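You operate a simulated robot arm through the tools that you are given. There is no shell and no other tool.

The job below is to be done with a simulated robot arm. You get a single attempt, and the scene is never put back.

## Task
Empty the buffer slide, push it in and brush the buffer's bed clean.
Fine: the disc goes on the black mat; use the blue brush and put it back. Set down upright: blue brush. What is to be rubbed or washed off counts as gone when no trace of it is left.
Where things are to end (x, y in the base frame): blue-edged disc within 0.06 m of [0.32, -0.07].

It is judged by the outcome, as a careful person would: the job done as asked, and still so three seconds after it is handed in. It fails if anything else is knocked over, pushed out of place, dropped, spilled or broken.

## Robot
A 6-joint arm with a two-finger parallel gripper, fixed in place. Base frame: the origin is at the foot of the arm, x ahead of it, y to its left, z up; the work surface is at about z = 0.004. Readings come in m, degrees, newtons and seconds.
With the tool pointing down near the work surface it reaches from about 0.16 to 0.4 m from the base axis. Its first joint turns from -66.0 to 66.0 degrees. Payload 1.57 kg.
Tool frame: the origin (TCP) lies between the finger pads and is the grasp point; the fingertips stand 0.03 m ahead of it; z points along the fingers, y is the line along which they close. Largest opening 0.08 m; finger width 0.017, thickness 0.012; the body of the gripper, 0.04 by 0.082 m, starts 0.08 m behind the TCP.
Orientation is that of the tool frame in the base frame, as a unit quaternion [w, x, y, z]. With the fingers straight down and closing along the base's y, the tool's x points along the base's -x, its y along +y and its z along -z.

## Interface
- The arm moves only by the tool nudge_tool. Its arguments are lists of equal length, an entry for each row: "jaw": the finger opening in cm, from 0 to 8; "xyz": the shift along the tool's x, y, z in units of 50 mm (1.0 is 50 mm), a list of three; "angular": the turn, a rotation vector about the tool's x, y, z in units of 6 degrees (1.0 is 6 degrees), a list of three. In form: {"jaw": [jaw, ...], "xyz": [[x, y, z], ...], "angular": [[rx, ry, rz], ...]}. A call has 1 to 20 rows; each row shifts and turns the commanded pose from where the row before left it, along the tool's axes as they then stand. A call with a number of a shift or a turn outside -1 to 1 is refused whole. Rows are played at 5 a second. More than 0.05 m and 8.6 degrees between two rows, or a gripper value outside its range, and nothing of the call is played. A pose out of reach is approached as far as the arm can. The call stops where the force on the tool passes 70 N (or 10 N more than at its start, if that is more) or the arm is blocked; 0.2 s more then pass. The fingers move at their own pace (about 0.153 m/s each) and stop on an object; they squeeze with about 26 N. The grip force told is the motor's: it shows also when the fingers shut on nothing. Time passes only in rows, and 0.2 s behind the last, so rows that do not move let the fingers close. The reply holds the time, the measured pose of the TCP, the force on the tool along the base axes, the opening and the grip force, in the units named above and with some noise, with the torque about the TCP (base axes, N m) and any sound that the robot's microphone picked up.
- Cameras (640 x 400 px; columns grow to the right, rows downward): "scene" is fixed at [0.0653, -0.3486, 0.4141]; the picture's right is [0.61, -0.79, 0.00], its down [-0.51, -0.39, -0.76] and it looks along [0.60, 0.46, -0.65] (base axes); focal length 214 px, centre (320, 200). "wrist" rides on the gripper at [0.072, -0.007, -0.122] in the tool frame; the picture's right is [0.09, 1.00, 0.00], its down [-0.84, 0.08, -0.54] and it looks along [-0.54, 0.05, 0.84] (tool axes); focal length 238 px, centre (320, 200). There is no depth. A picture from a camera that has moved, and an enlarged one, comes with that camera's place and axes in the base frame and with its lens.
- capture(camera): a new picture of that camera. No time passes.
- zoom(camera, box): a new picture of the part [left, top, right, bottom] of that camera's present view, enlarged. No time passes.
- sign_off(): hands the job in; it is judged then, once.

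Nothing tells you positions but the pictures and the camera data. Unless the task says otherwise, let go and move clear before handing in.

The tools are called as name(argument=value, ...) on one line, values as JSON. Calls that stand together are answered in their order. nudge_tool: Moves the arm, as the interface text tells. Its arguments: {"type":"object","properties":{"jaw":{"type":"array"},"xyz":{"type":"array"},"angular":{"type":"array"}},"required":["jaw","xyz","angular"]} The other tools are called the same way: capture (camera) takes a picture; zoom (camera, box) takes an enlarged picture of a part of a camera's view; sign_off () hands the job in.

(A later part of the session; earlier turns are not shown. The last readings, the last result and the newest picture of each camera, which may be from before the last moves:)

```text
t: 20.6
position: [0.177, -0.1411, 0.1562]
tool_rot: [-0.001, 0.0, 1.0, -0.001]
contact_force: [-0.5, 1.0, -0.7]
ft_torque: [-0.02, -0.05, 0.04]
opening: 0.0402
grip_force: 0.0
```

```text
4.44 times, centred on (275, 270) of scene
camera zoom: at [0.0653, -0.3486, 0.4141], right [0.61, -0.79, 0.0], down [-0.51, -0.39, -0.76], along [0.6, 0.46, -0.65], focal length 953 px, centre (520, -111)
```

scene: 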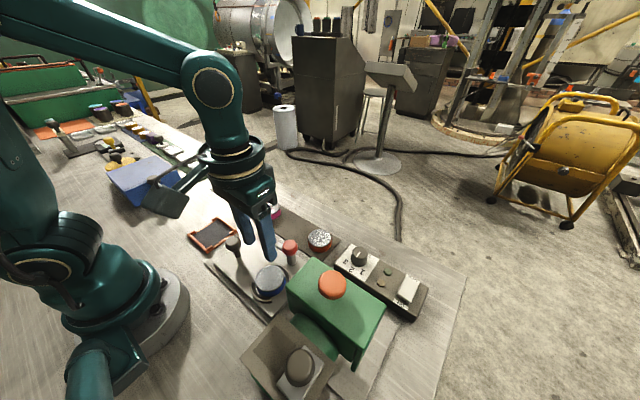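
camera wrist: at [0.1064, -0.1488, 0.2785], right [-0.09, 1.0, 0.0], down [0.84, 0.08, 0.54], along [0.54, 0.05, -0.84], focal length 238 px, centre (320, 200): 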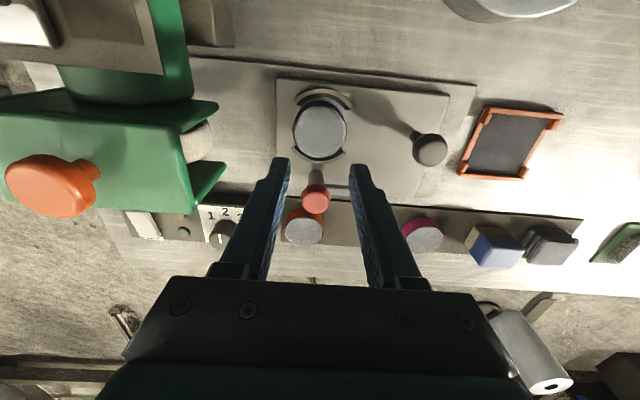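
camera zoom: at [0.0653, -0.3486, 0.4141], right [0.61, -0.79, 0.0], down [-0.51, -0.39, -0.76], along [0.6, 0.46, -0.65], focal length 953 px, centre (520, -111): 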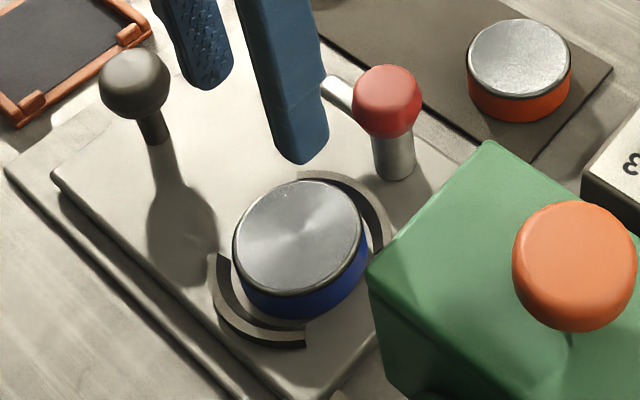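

The disc sits unchanged in its seat, and its top is probably nearer z 0.031, so my first grip was too high. I'll go back down, feeling for the slide plate in small steps.

nudge_tool(jaw=[7.2, 7.2, 7.2, 7.2, 7.2, 7.2], xyz=[[-0.02, 0.015, 0.5], [0, 0, 0.6], [0, 0, 0.5], [0, 0, 0.4], [0, 0, 0.12], [0, 0, 0.04]], angular=[[0, 0, 0], [0, 0, 0], [0, 0, 0], [0, 0, 0], [0, 0, 0], [0, 0, 0]])

capture(camera="wrist")

zoom(camera="scene", box=[235, 225, 315, 315])

```text
t: 22.0
position: [0.1795, -0.1396, 0.0478]
tool_rot: [0.001, -0.001, 1.0, 0.0]
contact_force: [-5.4, 3.0, 36.3]
ft_torque: [0.92, 0.2, 0.01]
opening: 0.0717
grip_force: 0.1
```

```text
taken
camera wrist: at [0.1073, -0.1474, 0.1696], right [-0.09, 1.0, 0.0], down [0.84, 0.08, 0.54], along [0.54, 0.05, -0.84], focal length 238 px, centre (320, 200)
```

wrist: 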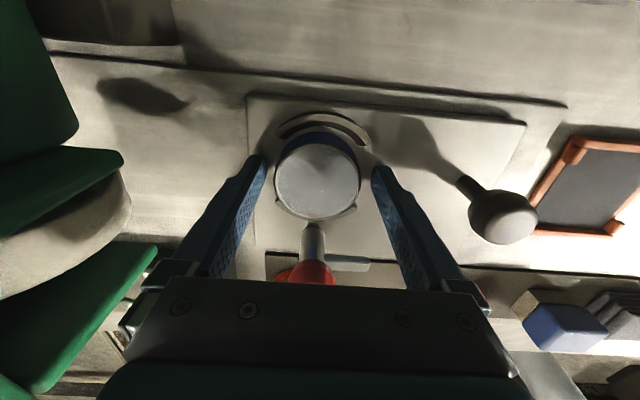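

```text
4.44 times, centred on (275, 270) of scene
camera zoom: at [0.0653, -0.3486, 0.4142], right [0.61, -0.79, 0.0], down [-0.51, -0.39, -0.76], along [0.6, 0.46, -0.65], focal length 953 px, centre (520, -111)
```

zoom: 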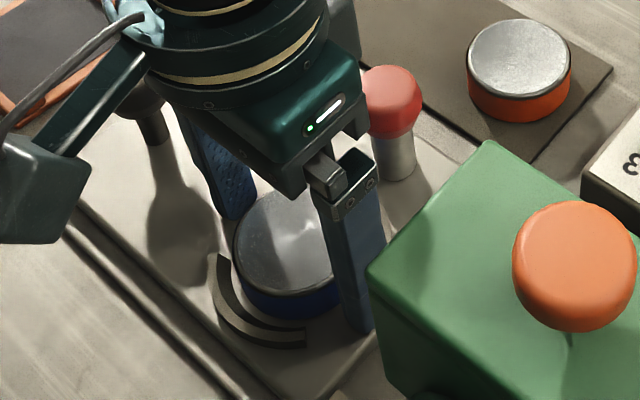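

The tips touch the slide plate at z about 0.018. I'll back off a millimetre or so, close, then lift a little at a time while watching the force.

nudge_tool(jaw=[7.2, 6, 5, 4, 4, 4], xyz=[[0, 0, -0.03], [0, 0, 0], [0, 0, 0], [0, 0, 0], [0, 0, 0], [0, 0, 0]], angular=[[0, 0, 0], [0, 0, 0], [0, 0, 0], [0, 0, 0], [0, 0, 0], [0, 0, 0]])

zoom(camera="wrist", box=[240, 100, 400, 260])

```text
t: 23.4
position: [0.1784, -0.1397, 0.0494]
tool_rot: [0.0, 0.0, 1.0, 0.0]
contact_force: [-0.2, -0.3, -0.3]
ft_torque: [0.04, -0.01, -0.01]
opening: 0.0534
grip_force: 26.4
```

```text
2.50 times, centred on (320, 180) of wrist
camera zoom: at [0.1071, -0.1479, 0.1707], right [-0.09, 1.0, 0.0], down [0.84, 0.08, 0.54], along [0.54, 0.05, -0.84], focal length 596 px, centre (320, 250)
```

zoom: 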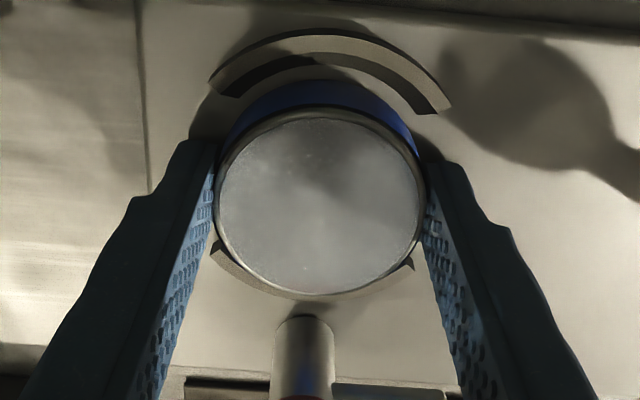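

Gripped again at 53 mm. Lifting a few millimetres to read the force.

nudge_tool(jaw=[4, 4, 4], xyz=[[0, 0, -0.04], [0, 0, -0.04], [0, 0, 0]], angular=[[0, 0, 0], [0, 0, 0], [0, 0, 0]])

zoom(camera="wrist", box=[240, 100, 400, 260])

```text
t: 24.2
position: [0.1777, -0.1394, 0.0535]
tool_rot: [-0.001, 0.0, 1.0, 0.0]
contact_force: [0.8, -0.1, -3.5]
ft_torque: [-0.01, -0.02, 0.0]
opening: 0.0531
grip_force: 26.0
```

```text
2.50 times, centred on (320, 180) of wrist
camera zoom: at [0.1069, -0.1474, 0.1748], right [-0.09, 1.0, 0.0], down [0.84, 0.08, 0.54], along [0.54, 0.05, -0.84], focal length 596 px, centre (320, 250)
```

zoom: 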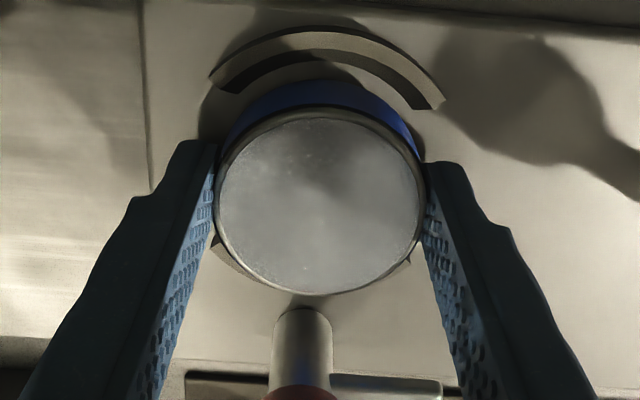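

This time the disc rises with the fingers, with about 3.5 N of load. I'll continue lifting gently.

nudge_tool(jaw=[3, 3, 3, 3, 3], xyz=[[0, 0, -0.08], [0, 0, -0.1], [0, 0, -0.1], [0, 0, -0.1], [0, 0, -0.05]], angular=[[0, 0, 0], [0, 0, 0], [0, 0, 0], [0, 0, 0], [0, 0, 0]])

zoom(camera="wrist", box=[240, 100, 400, 260])

zoom(camera="scene", box=[235, 205, 335, 315])

```text
t: 25.4
position: [0.178, -0.1409, 0.0746]
tool_rot: [0.0, 0.001, 1.0, 0.0]
contact_force: [-0.1, -1.1, -3.1]
ft_torque: [-0.03, 0.0, -0.01]
opening: 0.0532
grip_force: 26.2
```

```text
2.50 times, centred on (320, 180) of wrist
camera zoom: at [0.107, -0.1477, 0.1963], right [-0.09, 1.0, 0.0], down [0.84, 0.08, 0.54], along [0.54, 0.05, -0.84], focal length 596 px, centre (320, 250)
```

zoom: 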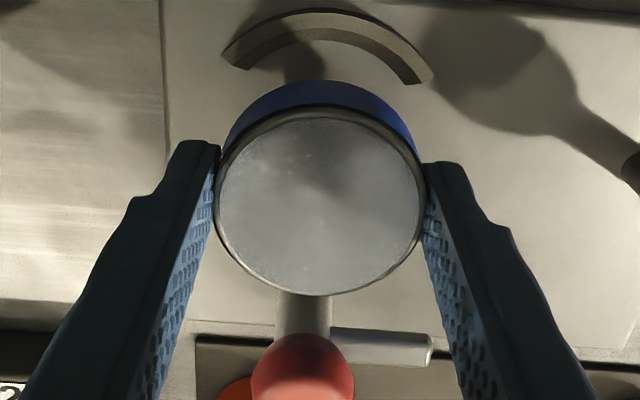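

```text
3.64 times, centred on (285, 260) of scene
camera zoom: at [0.0653, -0.3486, 0.4141], right [0.61, -0.79, 0.0], down [-0.51, -0.39, -0.76], along [0.6, 0.46, -0.65], focal length 780 px, centre (447, -18)
```

zoom: 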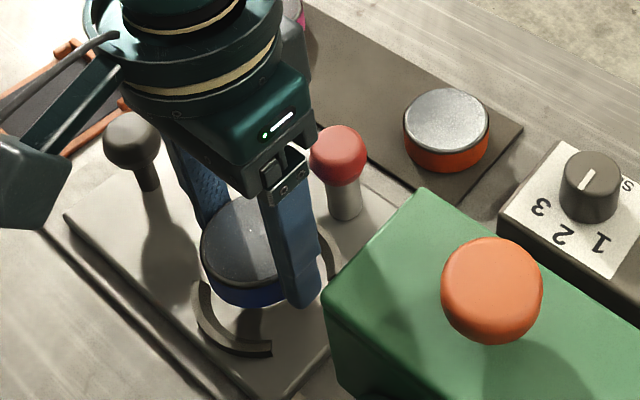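

The disc is clear of the seat and holding firmly. I'll lift it higher, then carry it slowly to (0.32, -0.07) on the black mat.

nudge_tool(jaw=[3, 3, 3, 3, 3, 3, 3, 3, 3, 3], xyz=[[0, 0, -0.08], [0, 0, -0.15], [0, 0, -0.2], [0, 0, -0.2], [0, 0, -0.2], [0, 0, -0.2], [0, 0, -0.2], [0, 0, -0.15], [0, 0, -0.08], [0, 0, 0]], angular=[[0, 0, 0], [0, 0, 0], [0, 0, 0], [0, 0, 0], [0, 0, 0], [0, 0, 0], [0, 0, 0], [0, 0, 0], [0, 0, 0], [0, 0, 0]])

nudge_tool(jaw=[3, 3, 3, 3, 3, 3, 3, 3, 3, 3, 3, 3, 3, 3, 3, 3, 3], xyz=[[-0.05, 0.025, 0], [-0.12, 0.06, 0], [-0.2, 0.1, 0], [-0.2, 0.1, 0], [-0.2, 0.1, 0], [-0.2, 0.1, 0], [-0.2, 0.1, 0], [-0.2, 0.1, 0], [-0.2, 0.1, 0], [-0.2, 0.1, 0], [-0.2, 0.1, 0], [-0.2, 0.1, 0], [-0.2, 0.1, 0], [-0.2, 0.1, 0], [-0.17, 0.085, 0], [-0.1, 0.05, 0], [0, 0, 0]], angular=[[0, 0, 0], [0, 0, 0], [0, 0, 0], [0, 0, 0], [0, 0, 0], [0, 0, 0], [0, 0, 0], [0, 0, 0], [0, 0, 0], [0, 0, 0], [0, 0, 0], [0, 0, 0], [0, 0, 0], [0, 0, 0], [0, 0, 0], [0, 0, 0], [0, 0, 0]])

capture(camera="wrist")

capture(camera="scene")

```text
t: 27.6
position: [0.178, -0.14, 0.1486]
tool_rot: [0.0, 0.001, 1.0, 0.001]
contact_force: [0.2, -0.6, -4.0]
ft_torque: [-0.01, -0.02, 0.01]
opening: 0.0532
grip_force: 25.6
```

```text
t: 31.2
position: [0.3211, -0.0687, 0.1488]
tool_rot: [0.0, 0.0, 1.0, 0.0]
contact_force: [-0.7, -0.1, -4.5]
ft_torque: [0.05, -0.03, 0.03]
opening: 0.0534
grip_force: 26.1
```

```text
taken
camera wrist: at [0.2493, -0.0764, 0.2696], right [-0.09, 1.0, 0.0], down [0.84, 0.08, 0.54], along [0.54, 0.05, -0.84], focal length 238 px, centre (320, 200)
```

wrist: 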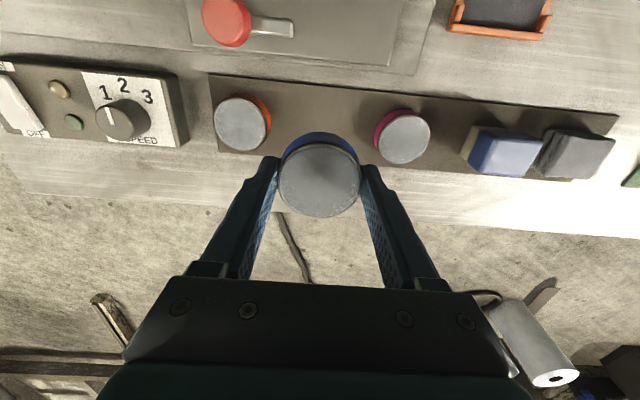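

```text
taken
```

scene: 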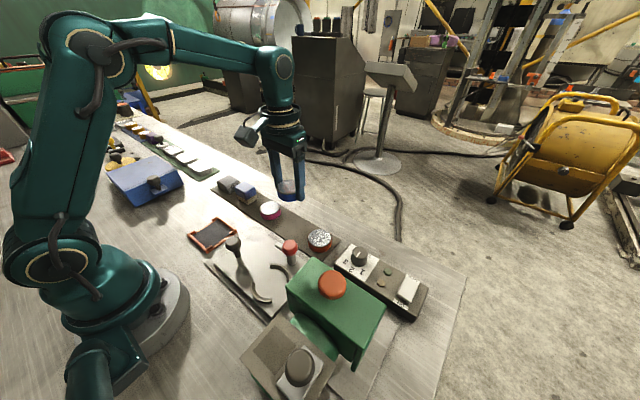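

The disc is held over the mat between the orange and pink discs. I'll lower it to just above the mat first.

nudge_tool(jaw=[3, 3, 3, 3, 3, 3, 3, 3, 3, 3, 3, 3, 3], xyz=[[0, 0.02, 0.08], [0, 0, 0.15], [0, 0, 0.2], [0, 0, 0.2], [0, 0, 0.2], [0, 0, 0.2], [0, 0, 0.2], [0, 0, 0.2], [0, 0, 0.2], [0, 0, 0.2], [0, 0, 0.15], [0, 0, 0.08], [0, 0, 0]], angular=[[0, 0, 0], [0, 0, 0], [0, 0, 0], [0, 0, 0], [0, 0, 0], [0, 0, 0], [0, 0, 0], [0, 0, 0], [0, 0, 0], [0, 0, 0], [0, 0, 0], [0, 0, 0], [0, 0, 0]])

zoom(camera="scene", box=[250, 170, 350, 260])

capture(camera="wrist")

```text
t: 34.0
position: [0.3191, -0.0684, 0.0445]
tool_rot: [0.001, 0.001, 1.0, 0.0]
contact_force: [0.6, 0.5, -3.5]
ft_torque: [-0.01, -0.01, 0.0]
opening: 0.0531
grip_force: 26.3
```

```text
4.44 times, centred on (300, 215) of scene
camera zoom: at [0.0653, -0.3486, 0.4141], right [0.61, -0.79, 0.0], down [-0.51, -0.39, -0.76], along [0.6, 0.46, -0.65], focal length 953 px, centre (409, 133)
```

zoom: 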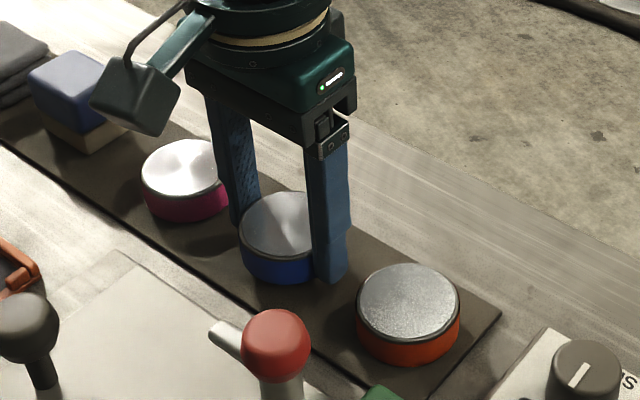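

```text
taken
camera wrist: at [0.2478, -0.0757, 0.1663], right [-0.09, 1.0, 0.0], down [0.84, 0.08, 0.54], along [0.54, 0.05, -0.84], focal length 238 px, centre (320, 200)
```

wrist: 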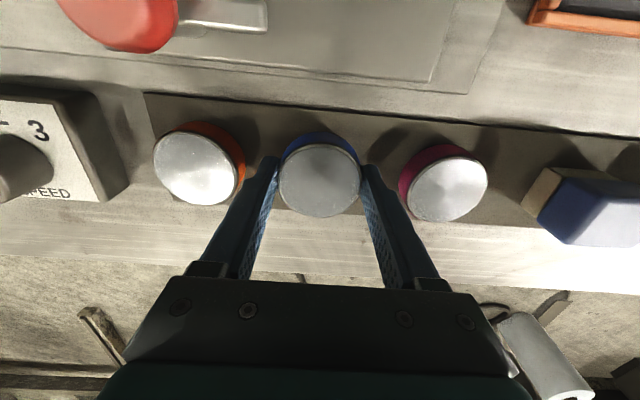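

It's a few millimetres above the mat. Lowering in small steps until the load comes off.

nudge_tool(jaw=[3, 3, 3, 3], xyz=[[0, 0, 0.04], [0, 0, 0.04], [0, 0, 0.02], [0, 0, 0]], angular=[[0, 0, 0], [0, 0, 0], [0, 0, 0], [0, 0, 0]])

```text
t: 35.0
position: [0.3199, -0.0678, 0.0396]
tool_rot: [0.0, 0.0, 1.0, 0.0]
contact_force: [0.2, -0.7, -4.5]
ft_torque: [-0.01, -0.01, 0.0]
opening: 0.0533
grip_force: 25.7
```

nudge_tool(jaw=[3, 3, 3], xyz=[[0, 0, 0.02], [0, 0, 0.02], [0, 0, 0]], angular=[[0, 0, 0], [0, 0, 0], [0, 0, 0]])

```text
t: 35.8
position: [0.3195, -0.0678, 0.0375]
tool_rot: [0.0, 0.0, 1.0, 0.0]
contact_force: [0.0, 0.8, -3.7]
ft_torque: [-0.02, 0.0, 0.01]
opening: 0.0533
grip_force: 25.9
```

The disc still hangs freely, so I'll go down another couple of millimetres and feel for the mat.

nudge_tool(jaw=[3, 3, 3], xyz=[[0, 0, 0.02], [0, 0, 0.02], [0, 0, 0]], angular=[[0, 0, 0], [0, 0, 0], [0, 0, 0]])

zoom(camera="scene", box=[250, 170, 350, 260])

```text
t: 36.6
position: [0.3209, -0.0675, 0.0346]
tool_rot: [0.0, 0.0, 1.0, 0.0]
contact_force: [-5.0, 4.0, 9.3]
ft_torque: [-0.01, -0.06, 0.04]
opening: 0.0532
grip_force: 26.2
```

```text
4.44 times, centred on (300, 215) of scene
camera zoom: at [0.0653, -0.3486, 0.4141], right [0.61, -0.79, 0.0], down [-0.51, -0.39, -0.76], along [0.6, 0.46, -0.65], focal length 953 px, centre (409, 133)
```

zoom: 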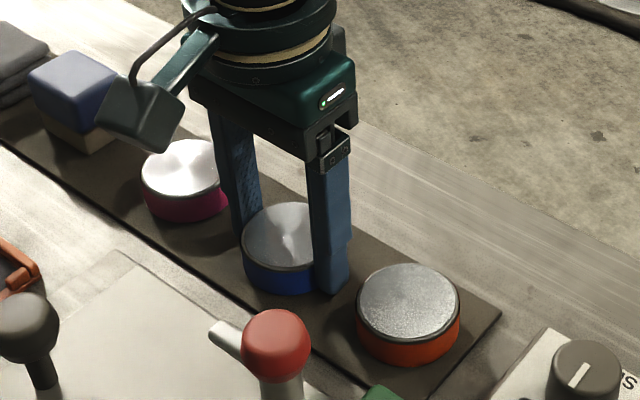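

The disc is on the mat now: the force changed from -3.7 N to +9 N. I'll open just enough to clear it and lift off slowly.

nudge_tool(jaw=[5.6, 6.2, 6.2, 6.2, 6.2, 6.2, 6.2, 6.2], xyz=[[0, 0, 0], [0, 0, 0], [0, 0, 0], [0, 0, -0.1], [0, 0, -0.3], [0, 0, -0.6], [0, 0, -0.8], [0, 0, -0.6]], angular=[[0, 0, 0], [0, 0, 0], [0, 0, 0], [0, 0, 0], [0, 0, 0], [0, 0, 0], [0, 0, 0], [0, 0, 0]])

capture(camera="wrist")

capture(camera="scene")

```text
t: 38.4
position: [0.3203, -0.0673, 0.1563]
tool_rot: [-0.001, 0.0, 1.0, 0.0]
contact_force: [0.6, -0.5, 0.4]
ft_torque: [-0.02, 0.0, -0.01]
opening: 0.0619
grip_force: 0.1
```

```text
taken
camera wrist: at [0.2479, -0.0752, 0.2785], right [-0.09, 1.0, 0.0], down [0.84, 0.08, 0.54], along [0.54, 0.05, -0.84], focal length 238 px, centre (320, 200)
```

wrist: 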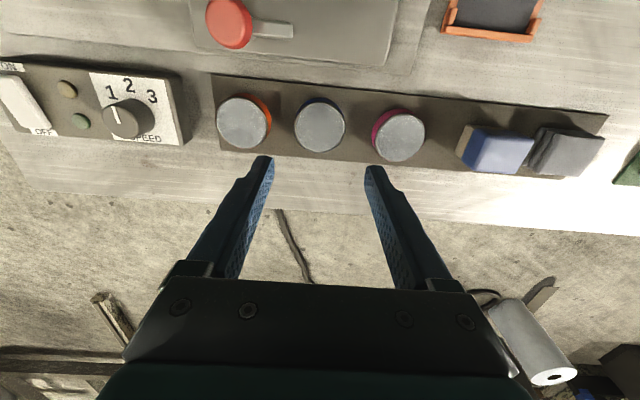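

```text
taken
```

scene: 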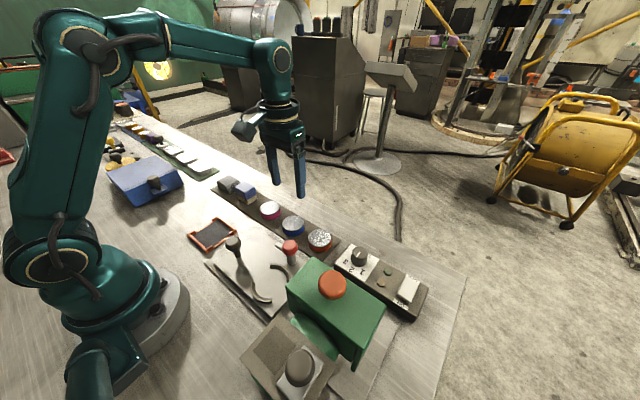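

The disc is on the mat at about (0.32, -0.067), neatly between the others. Next I'll push the slide in by its handle knob at about (0.1785, -0.036, 0.06). I'll approach from its +y side with closed fingers, turned 90° so the gripper stays clear of the buffer hood.

nudge_tool(jaw=[6, 6, 6, 6, 4, 2, 0, 0, 0, 0, 0, 0, 0, 0, 0, 0, 0, 0, 0], xyz=[[0.709, 0.361, 0], [0.709, 0.361, 0], [0.709, 0.361, 0], [0.709, 0.361, 0], [0, 0, 0], [0, 0, 0], [0, 0, 0], [0, 0, 0], [0, 0, 0], [0, 0, 0], [0, 0, 0], [0, 0, 0], [0, 0, 0], [0, 0, 0], [0, 0, 0], [0, 0, 0], [0, 0, 0], [0, 0, 0], [0, 0, 0]], angular=[[0, 0, 0], [0, 0, 0], [0, 0, 0], [0, 0, 0], [0, 0, 1], [0, 0, 1], [0, 0, 1], [0, 0, 1], [0, 0, 1], [0, 0, 1], [0, 0, 1], [0, 0, 1], [0, 0, 1], [0, 0, 1], [0, 0, 1], [0, 0, 1], [0, 0, 1], [0, 0, 1], [0, 0, 1]])

capture(camera="wrist")

capture(camera="scene")

```text
t: 42.4
position: [0.1784, 0.0029, 0.154]
tool_rot: [0.0, 0.707, 0.707, 0.0]
contact_force: [0.6, 0.2, -0.2]
ft_torque: [0.0, 0.01, -0.02]
opening: 0.0001
grip_force: 21.2
```

```text
taken
camera wrist: at [0.1728, 0.0753, 0.2775], right [1.0, 0.09, 0.0], down [0.08, -0.84, 0.54], along [0.05, -0.54, -0.84], focal length 238 px, centre (320, 200)
```

wrist: 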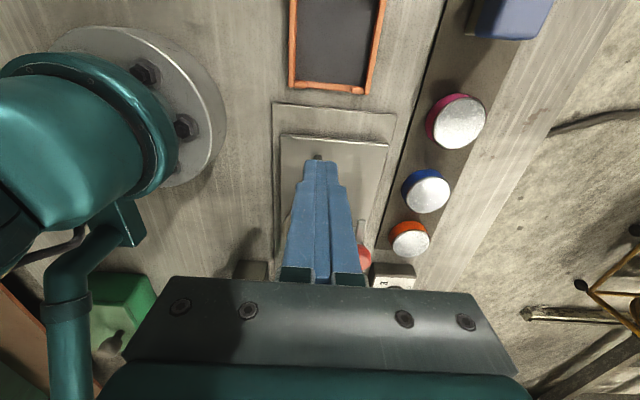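

```text
taken
```

scene: 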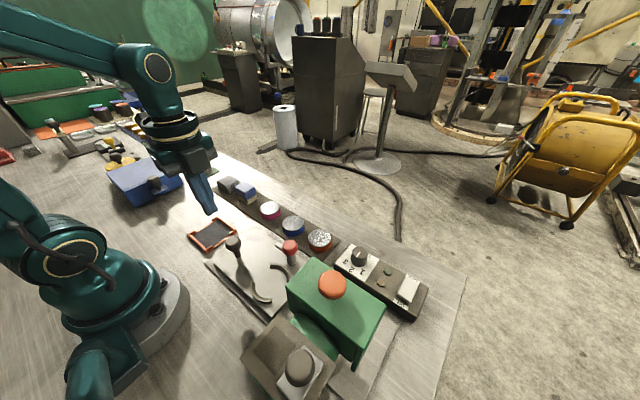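

The fingers are closed and behind the handle in +y. I'll lower to the knob's height.

nudge_tool(jaw=[0, 0, 0, 0, 0], xyz=[[0.04, 0, 0.4], [0, 0, 0.4], [0, 0, 0.4], [0, 0, 0.3], [0, 0, 0.1]], angular=[[0, 0, 0], [0, 0, 0], [0, 0, 0], [0, 0, 0], [0, 0, 0]])

zoom(camera="scene", box=[180, 190, 320, 310])

capture(camera="wrist")

```text
t: 43.6
position: [0.1794, 0.0049, 0.0759]
tool_rot: [0.001, 0.707, 0.707, -0.001]
contact_force: [-0.4, -0.1, -0.2]
ft_torque: [-0.02, 0.01, 0.01]
opening: 0.0
grip_force: 20.9
```

```text
3.33 times, centred on (250, 250) of scene
camera zoom: at [0.0653, -0.3486, 0.4141], right [0.61, -0.79, 0.0], down [-0.51, -0.39, -0.76], along [0.6, 0.46, -0.65], focal length 715 px, centre (553, 33)
```

zoom: 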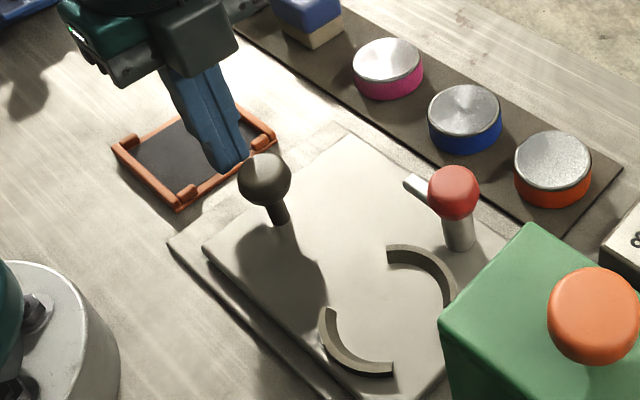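

```text
taken
camera wrist: at [0.1727, 0.0764, 0.1973], right [1.0, 0.09, 0.0], down [0.08, -0.84, 0.54], along [0.05, -0.54, -0.84], focal length 238 px, centre (320, 200)
```

wrist: 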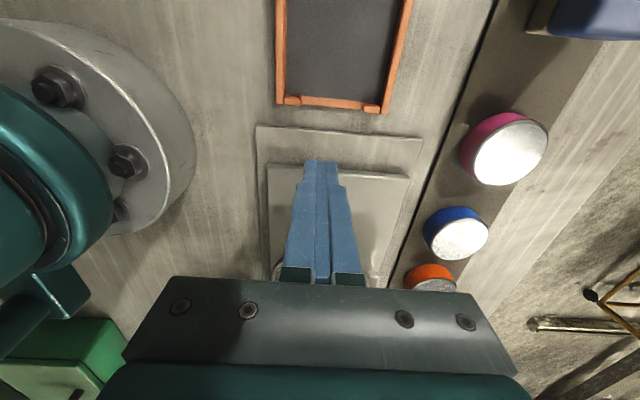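

The fingers are behind the knob. I'll push gently in -y and check that the slide moves.

nudge_tool(jaw=[0, 0, 0, 0, 0], xyz=[[-0.12, 0, 0], [-0.12, 0, 0], [-0.12, 0, 0], [-0.12, 0, 0], [-0.12, 0, 0]], angular=[[0, 0, 0], [0, 0, 0], [0, 0, 0], [0, 0, 0], [0, 0, 0]])

zoom(camera="scene", box=[180, 190, 320, 310])

```text
t: 44.8
position: [0.1775, -0.0245, 0.077]
tool_rot: [0.0, 0.707, 0.708, 0.0]
contact_force: [0.0, 0.0, 0.1]
ft_torque: [0.0, 0.0, -0.04]
opening: 0.0002
grip_force: 21.1
```

```text
3.33 times, centred on (250, 250) of scene
camera zoom: at [0.0653, -0.3486, 0.4141], right [0.61, -0.79, 0.0], down [-0.51, -0.39, -0.76], along [0.6, 0.46, -0.65], focal length 715 px, centre (553, 33)
```

zoom: 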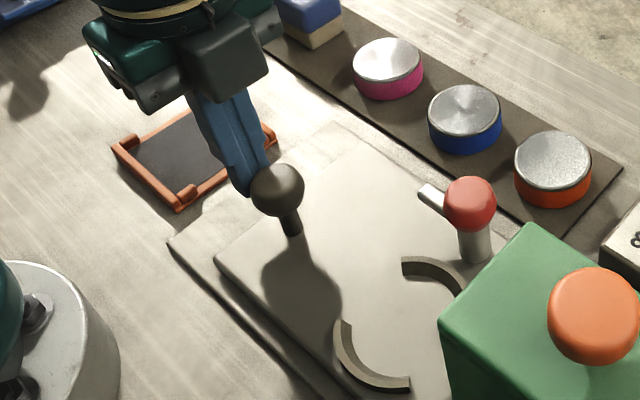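

The slide is moving freely. I'll keep pushing in stages.

nudge_tool(jaw=[0, 0, 0, 0, 0, 0], xyz=[[-0.15, 0, 0], [-0.15, 0, 0], [-0.15, 0, 0], [-0.15, 0, 0], [-0.15, 0, 0], [-0.15, 0, 0]], angular=[[0, 0, 0], [0, 0, 0], [0, 0, 0], [0, 0, 0], [0, 0, 0], [0, 0, 0]])

capture(camera="scene")

capture(camera="wrist")

```text
t: 46.2
position: [0.1788, -0.0697, 0.0748]
tool_rot: [0.0, 0.707, 0.707, 0.0]
contact_force: [0.0, 0.7, -0.1]
ft_torque: [-0.01, 0.01, 0.01]
opening: 0.0001
grip_force: 21.4
```

```text
taken
```

scene: 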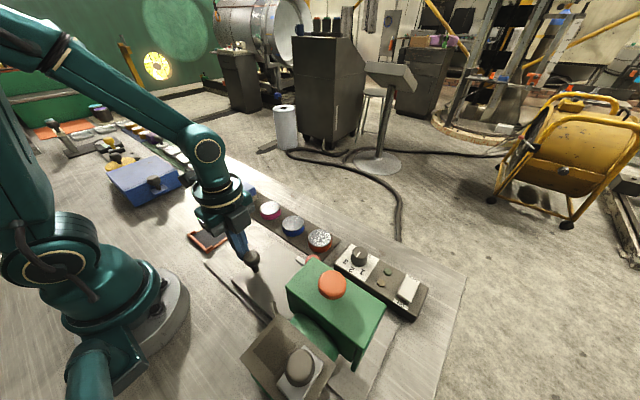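

```text
taken
camera wrist: at [0.172, 0.0021, 0.1966], right [1.0, 0.09, 0.0], down [0.08, -0.84, 0.54], along [0.05, -0.54, -0.84], focal length 238 px, centre (320, 200)
```

wrist: 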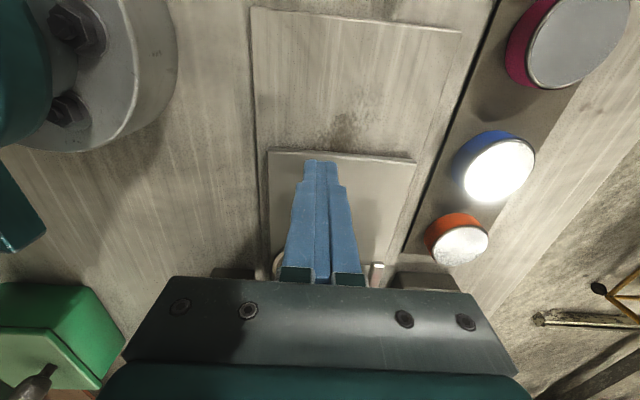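

A dark smudge on the bed is now showing behind the slide, which is the dirt to brush off. I'll keep pushing the slide in.

nudge_tool(jaw=[0, 0, 0, 0], xyz=[[-0.12, 0, 0], [-0.12, 0, 0], [-0.12, 0, 0], [-0.12, 0, 0]], angular=[[0, 0, 0], [0, 0, 0], [0, 0, 0], [0, 0, 0]])

zoom(camera="scene", box=[200, 200, 360, 320])

capture(camera="wrist")

```text
t: 47.2
position: [0.1802, -0.0931, 0.0756]
tool_rot: [0.0, 0.707, 0.707, 0.0]
contact_force: [-0.2, 1.0, 0.0]
ft_torque: [-0.01, 0.05, 0.0]
opening: 0.0002
grip_force: 21.4
```

```text
3.33 times, centred on (280, 260) of scene
camera zoom: at [0.0653, -0.3486, 0.4141], right [0.61, -0.79, 0.0], down [-0.51, -0.39, -0.76], along [0.6, 0.46, -0.65], focal length 715 px, centre (453, 0)
```

zoom: 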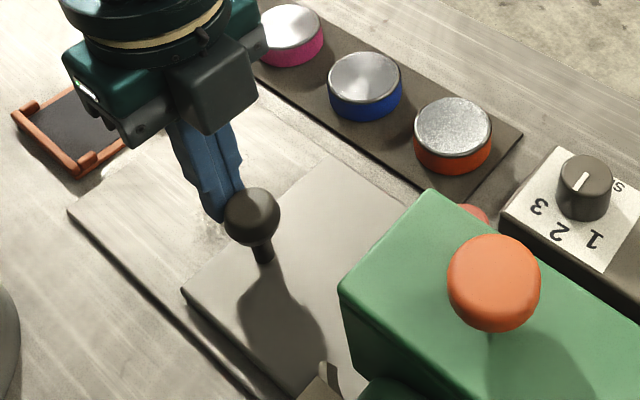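

```text
taken
camera wrist: at [0.1727, -0.0215, 0.1974], right [1.0, 0.09, 0.0], down [0.08, -0.84, 0.54], along [0.05, -0.54, -0.84], focal length 238 px, centre (320, 200)
```

wrist: 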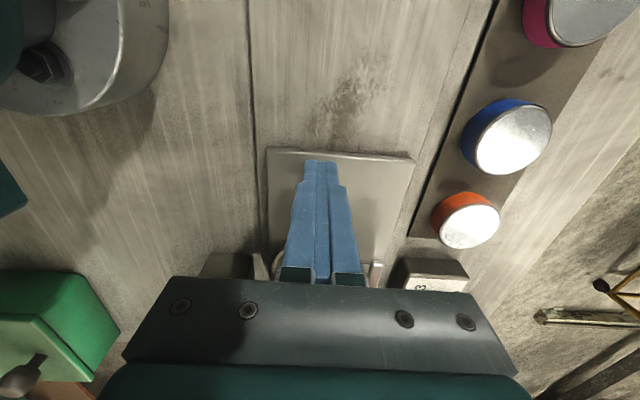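

No resistance yet. I'll keep going in smaller stages as the hood gets nearer.

nudge_tool(jaw=[0, 0, 0, 0], xyz=[[-0.1, 0, 0], [-0.1, 0, 0], [-0.1, 0, 0], [-0.1, 0, 0]], angular=[[0, 0, 0], [0, 0, 0], [0, 0, 0], [0, 0, 0]])

zoom(camera="scene", box=[200, 200, 360, 320])

capture(camera="wrist")

```text
t: 48.2
position: [0.1789, -0.1141, 0.0752]
tool_rot: [0.0, 0.707, 0.707, 0.0]
contact_force: [0.2, -0.9, 0.2]
ft_torque: [-0.04, 0.02, -0.01]
opening: 0.0
grip_force: 21.2
```

```text
3.33 times, centred on (280, 260) of scene
camera zoom: at [0.0653, -0.3486, 0.4141], right [0.61, -0.79, 0.0], down [-0.51, -0.39, -0.76], along [0.6, 0.46, -0.65], focal length 715 px, centre (453, 0)
```

zoom: 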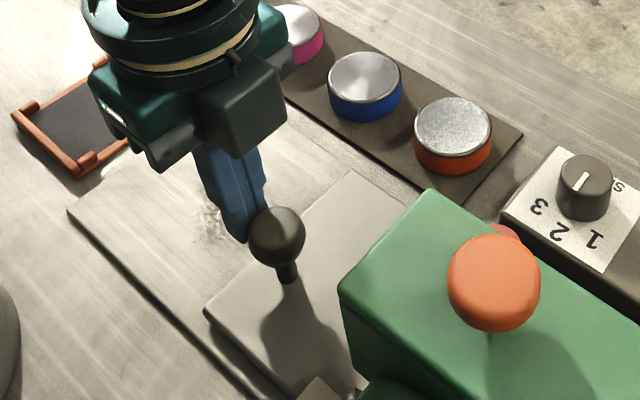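

```text
taken
camera wrist: at [0.1725, -0.0422, 0.197], right [1.0, 0.09, 0.0], down [0.08, -0.84, 0.54], along [0.05, -0.54, -0.84], focal length 238 px, centre (320, 200)
```

wrist: 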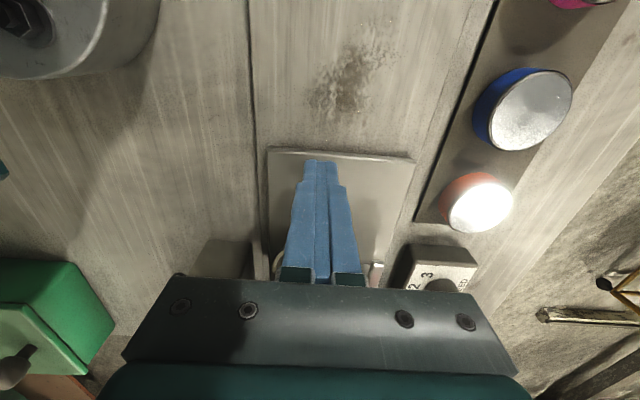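

Still free, with about 0.10 m travelled. Smaller steps now, watching for the end stop.

nudge_tool(jaw=[0, 0, 0, 0], xyz=[[-0.06, 0, 0], [-0.06, 0, 0], [-0.06, 0, 0], [-0.06, 0, 0]], angular=[[0, 0, 0], [0, 0, 0], [0, 0, 0], [0, 0, 0]])

zoom(camera="scene", box=[200, 200, 360, 320])

```text
t: 49.2
position: [0.1773, -0.1253, 0.0755]
tool_rot: [0.0, 0.707, 0.707, 0.0]
contact_force: [1.2, 1.1, 0.6]
ft_torque: [0.0, -0.01, 0.02]
opening: 0.0
grip_force: 21.7
```

```text
3.33 times, centred on (280, 260) of scene
camera zoom: at [0.0653, -0.3486, 0.4141], right [0.61, -0.79, 0.0], down [-0.51, -0.39, -0.76], along [0.6, 0.46, -0.65], focal length 715 px, centre (453, 0)
```

zoom: 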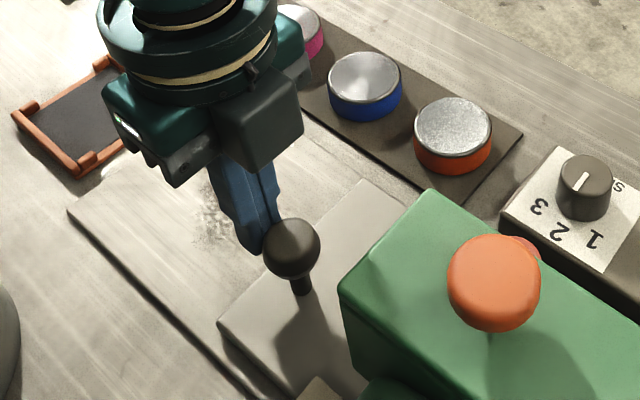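

Still no stop; the handle is about 7 cm from the hood. Continuing carefully.

nudge_tool(jaw=[0, 0, 0, 0], xyz=[[-0.06, 0, 0], [-0.06, 0, 0], [-0.06, 0, 0], [-0.06, 0, 0]], angular=[[0, 0, 0], [0, 0, 0], [0, 0, 0], [0, 0, 0]])

zoom(camera="scene", box=[200, 200, 360, 320])

```text
t: 50.2
position: [0.1791, -0.138, 0.0749]
tool_rot: [0.0, 0.707, 0.708, -0.001]
contact_force: [0.1, 1.4, 1.0]
ft_torque: [0.06, 0.01, 0.01]
opening: 0.0
grip_force: 21.8
```

```text
3.33 times, centred on (280, 260) of scene
camera zoom: at [0.0653, -0.3486, 0.4141], right [0.61, -0.79, 0.0], down [-0.51, -0.39, -0.76], along [0.6, 0.46, -0.65], focal length 715 px, centre (453, 0)
```

zoom: 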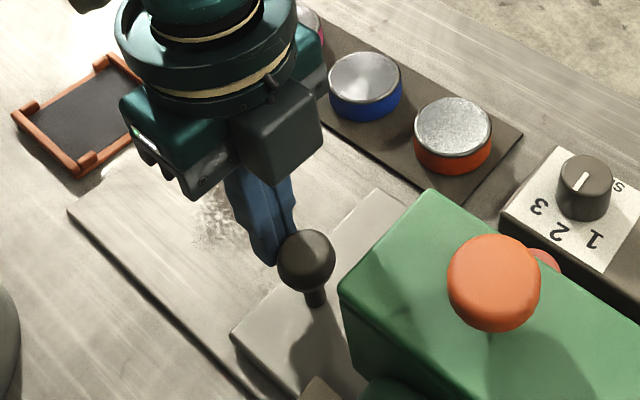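

nudge_tool(jaw=[0, 0, 0, 0], xyz=[[-0.05, 0, 0], [-0.05, 0, 0], [-0.05, 0, 0], [0, 0, 0]], angular=[[0, 0, 0], [0, 0, 0], [0, 0, 0], [0, 0, 0]])

zoom(camera="scene", box=[200, 200, 360, 320])

capture(camera="wrist")

```text
t: 51.2
position: [0.1787, -0.1448, 0.0757]
tool_rot: [0.0, 0.707, 0.707, 0.0]
contact_force: [-0.1, 0.5, -0.3]
ft_torque: [-0.02, -0.01, 0.0]
opening: 0.0001
grip_force: 21.2
```

```text
3.33 times, centred on (280, 260) of scene
camera zoom: at [0.0653, -0.3486, 0.4141], right [0.61, -0.79, 0.0], down [-0.51, -0.39, -0.76], along [0.6, 0.46, -0.65], focal length 715 px, centre (453, 0)
```

zoom: 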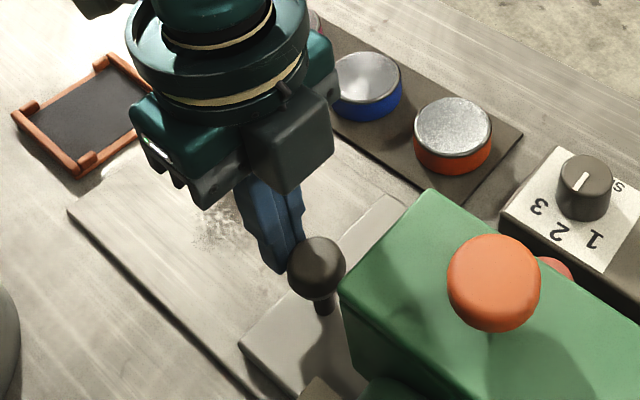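

```text
taken
camera wrist: at [0.1723, -0.0735, 0.1981], right [1.0, 0.09, 0.0], down [0.08, -0.84, 0.54], along [0.05, -0.54, -0.84], focal length 238 px, centre (320, 200)
```

wrist: 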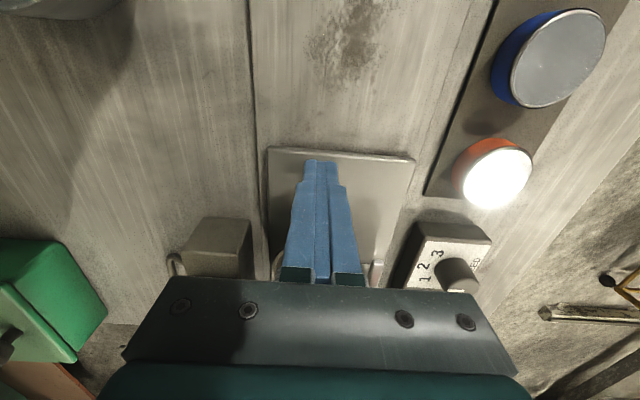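

Still sliding freely at 0.134 m of travel. I'll continue in fine steps.

nudge_tool(jaw=[0, 0, 0, 0, 0], xyz=[[-0.04, 0, 0], [-0.04, 0, 0], [-0.04, 0, 0], [-0.04, 0, 0], [0, 0, 0]], angular=[[0, 0, 0], [0, 0, 0], [0, 0, 0], [0, 0, 0], [0, 0, 0]])

zoom(camera="scene", box=[200, 200, 360, 320])

```text
t: 52.4
position: [0.1785, -0.151, 0.0754]
tool_rot: [-0.003, 0.709, 0.706, 0.002]
contact_force: [7.1, 40.5, 9.3]
ft_torque: [0.08, 0.15, 0.13]
opening: 0.0
grip_force: 21.5
```

```text
3.33 times, centred on (280, 260) of scene
camera zoom: at [0.0653, -0.3486, 0.4141], right [0.61, -0.79, 0.0], down [-0.51, -0.39, -0.76], along [0.6, 0.46, -0.65], focal length 715 px, centre (453, 0)
```

zoom: 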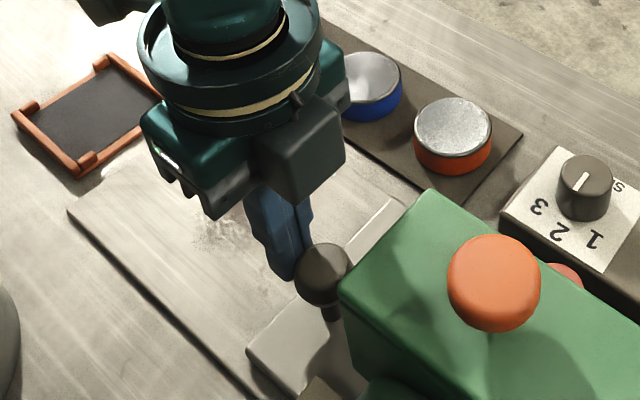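

40 N of resistance after 0.14 m of travel: the slide has reached its end stop. I'll back the fingers off, rise, and look at the bed.

nudge_tool(jaw=[0, 0, 0, 0, 0, 0, 0], xyz=[[0.2, 0, 0], [0.4, 0, 0], [0.5, 0, 0], [0, 0, -0.5], [0, 0, -0.8], [0, 0, -0.8], [0, 0, -0.4]], angular=[[0, 0, 0], [0, 0, 0], [0, 0, 0], [0, 0, 0], [0, 0, 0], [0, 0, 0], [0, 0, 0]])

capture(camera="wrist")

capture(camera="scene")

```text
t: 54.0
position: [0.1778, -0.0977, 0.2024]
tool_rot: [0.0, 0.707, 0.707, 0.001]
contact_force: [-0.5, 1.0, -0.2]
ft_torque: [-0.01, 0.0, 0.03]
opening: 0.0
grip_force: 20.7
```

```text
taken
camera wrist: at [0.1715, -0.0264, 0.3244], right [1.0, 0.09, 0.0], down [0.08, -0.84, 0.54], along [0.05, -0.54, -0.84], focal length 238 px, centre (320, 200)
```

wrist: 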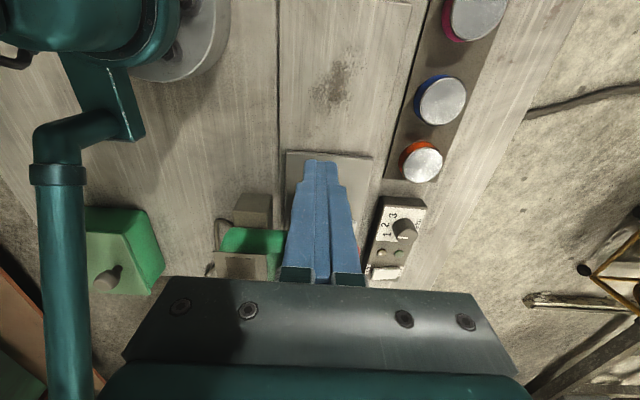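

```text
taken
```

scene: 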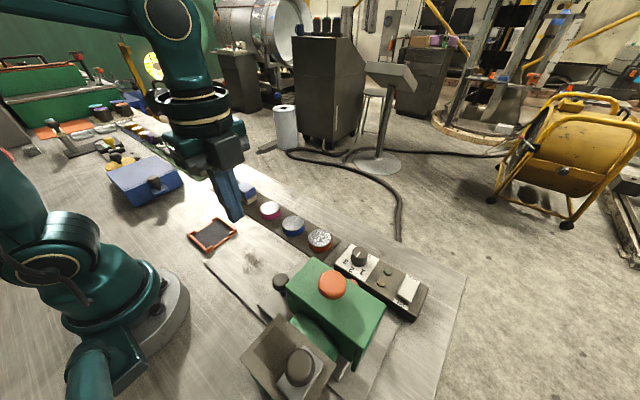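

zoom(camera="wrist", box=[260, 0, 420, 160])

zoom(camera="scene", box=[190, 220, 310, 330])

```text
2.50 times, centred on (340, 80) of wrist
camera zoom: at [0.1715, -0.0264, 0.3244], right [1.0, 0.09, 0.0], down [0.08, -0.84, 0.54], along [0.05, -0.54, -0.84], focal length 596 px, centre (270, 500)
```

zoom: 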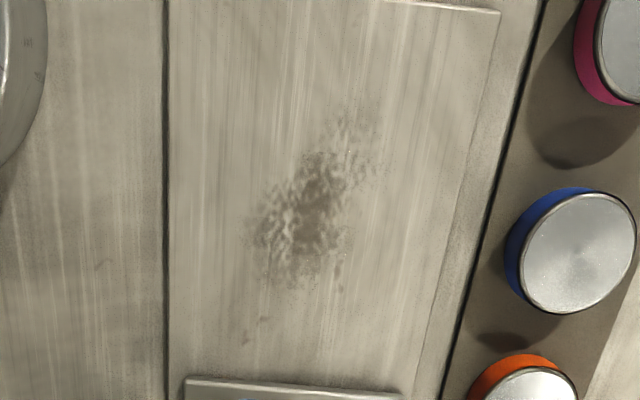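

```text
3.64 times, centred on (250, 275) of scene
camera zoom: at [0.0653, -0.3486, 0.4141], right [0.61, -0.79, 0.0], down [-0.51, -0.39, -0.76], along [0.6, 0.46, -0.65], focal length 780 px, centre (574, -73)
```

zoom: 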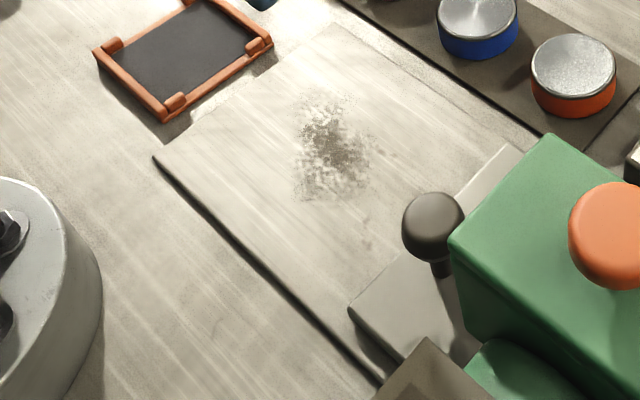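

The bed's dirt patch is centred near (0.193, -0.065), spanning roughly x 0.16–0.23 and y -0.13 to -0.015. Next I'll go over to the blue brush near (0.32, 0.115). I'm keeping the 90° turn so the fingers close along x, because the cloth sits close beside it in y.

nudge_tool(jaw=[0, 2, 4, 6, 8, 8], xyz=[[0.71, 0.473, 0], [0.71, 0.473, 0], [0.71, 0.473, 0], [0.71, 0.473, 0], [0.71, 0.473, 0], [0.71, 0.473, 0]], angular=[[0, 0, 0], [0, 0, 0], [0, 0, 0], [0, 0, 0], [0, 0, 0], [0, 0, 0]])

capture(camera="wrist")

capture(camera="scene")

```text
t: 55.4
position: [0.3182, 0.1167, 0.2005]
tool_rot: [-0.001, 0.707, 0.708, 0.0]
contact_force: [-0.9, 0.0, 0.2]
ft_torque: [0.0, -0.02, 0.03]
opening: 0.0801
grip_force: 0.0
```

```text
taken
camera wrist: at [0.3119, 0.1875, 0.3213], right [1.0, 0.09, 0.0], down [0.08, -0.84, 0.54], along [0.05, -0.54, -0.84], focal length 238 px, centre (320, 200)
```

wrist: 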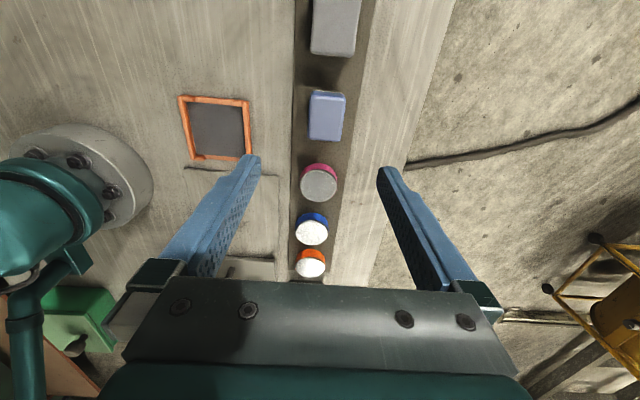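

```text
taken
```

scene: 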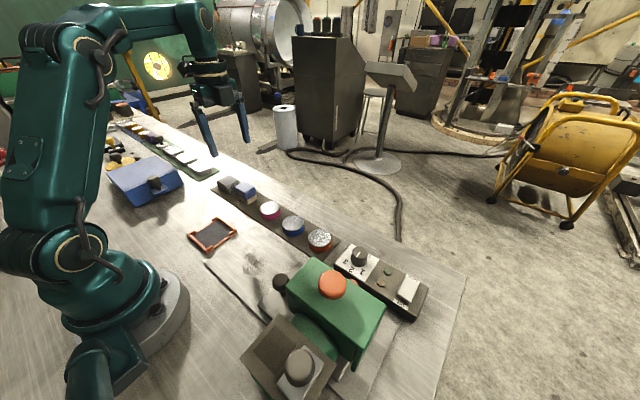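

zoom(camera="wrist", box=[260, 40, 400, 160])

zoom(camera="scene", box=[205, 165, 285, 225])

```text
3.33 times, centred on (330, 100) of wrist
camera zoom: at [0.3119, 0.1875, 0.3213], right [1.0, 0.09, 0.0], down [0.08, -0.84, 0.54], along [0.05, -0.54, -0.84], focal length 794 px, centre (287, 533)
```

zoom: 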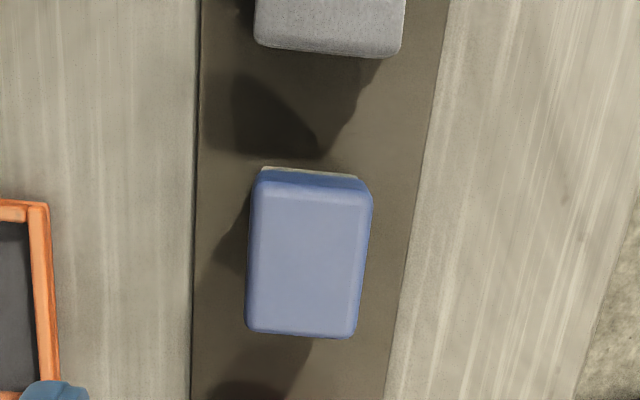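

```text
6.67 times, centred on (245, 195) of scene
camera zoom: at [0.0653, -0.3486, 0.4141], right [0.61, -0.79, 0.0], down [-0.51, -0.39, -0.76], along [0.6, 0.46, -0.65], focal length 1430 px, centre (820, 233)
```

zoom: 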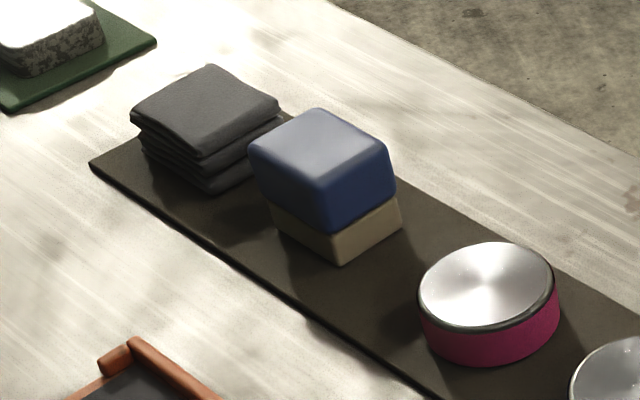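

The brush is a block of about 37 × 50 mm centred near (0.325, 0.121), about 45 mm tall, with the blue body on top of cream bristles. I'll move over it and down to check the alignment.

nudge_tool(jaw=[7, 7, 7, 7], xyz=[[0.08, 0.13, 0.5], [0, 0, 0.6], [0, 0, 0.6], [0, 0, 0.3]], angular=[[0, 0, 0], [0, 0, 0], [0, 0, 0], [0, 0, 0]])

capture(camera="wrist")

zoom(camera="scene", box=[205, 145, 305, 225])

```text
t: 56.4
position: [0.3265, 0.1195, 0.1008]
tool_rot: [0.0, 0.707, 0.707, 0.0]
contact_force: [-0.2, 0.0, -0.3]
ft_torque: [0.02, 0.01, 0.0]
opening: 0.0697
grip_force: 0.1
```

```text
taken
camera wrist: at [0.3202, 0.1917, 0.222], right [1.0, 0.09, 0.0], down [0.08, -0.84, 0.54], along [0.05, -0.54, -0.84], focal length 238 px, centre (320, 200)
```

wrist: 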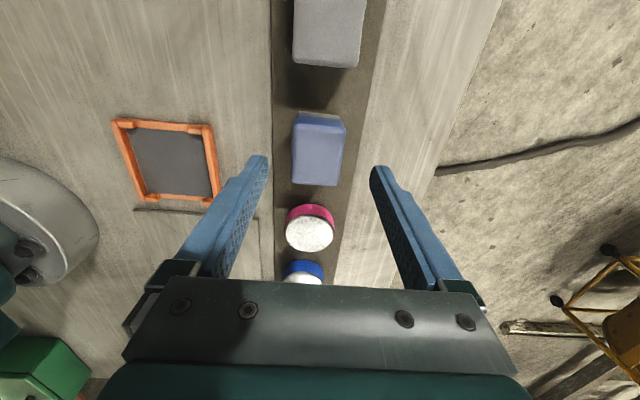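

```text
5.00 times, centred on (255, 185) of scene
camera zoom: at [0.0653, -0.3486, 0.4141], right [0.61, -0.79, 0.0], down [-0.51, -0.39, -0.76], along [0.6, 0.46, -0.65], focal length 1072 px, centre (645, 275)
```

zoom: 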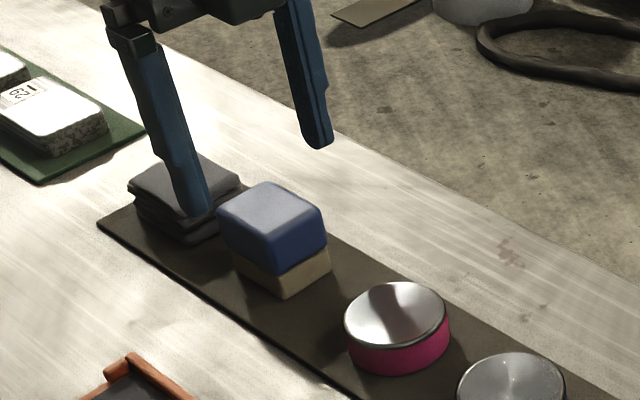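

zoom(camera="wrist", box=[260, 80, 380, 200])

```text
3.33 times, centred on (320, 140) of wrist
camera zoom: at [0.3202, 0.1917, 0.222], right [1.0, 0.09, 0.0], down [0.08, -0.84, 0.54], along [0.05, -0.54, -0.84], focal length 794 px, centre (320, 400)
```

zoom: 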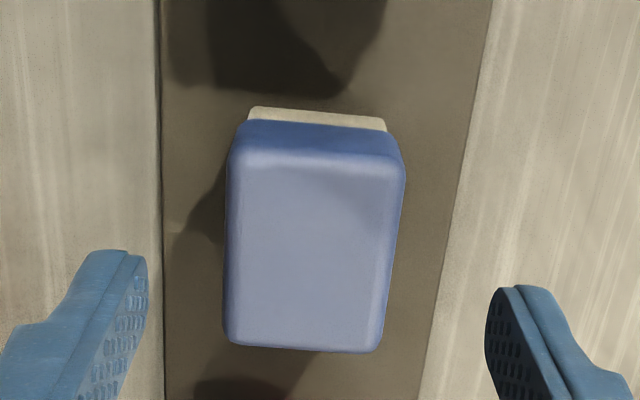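

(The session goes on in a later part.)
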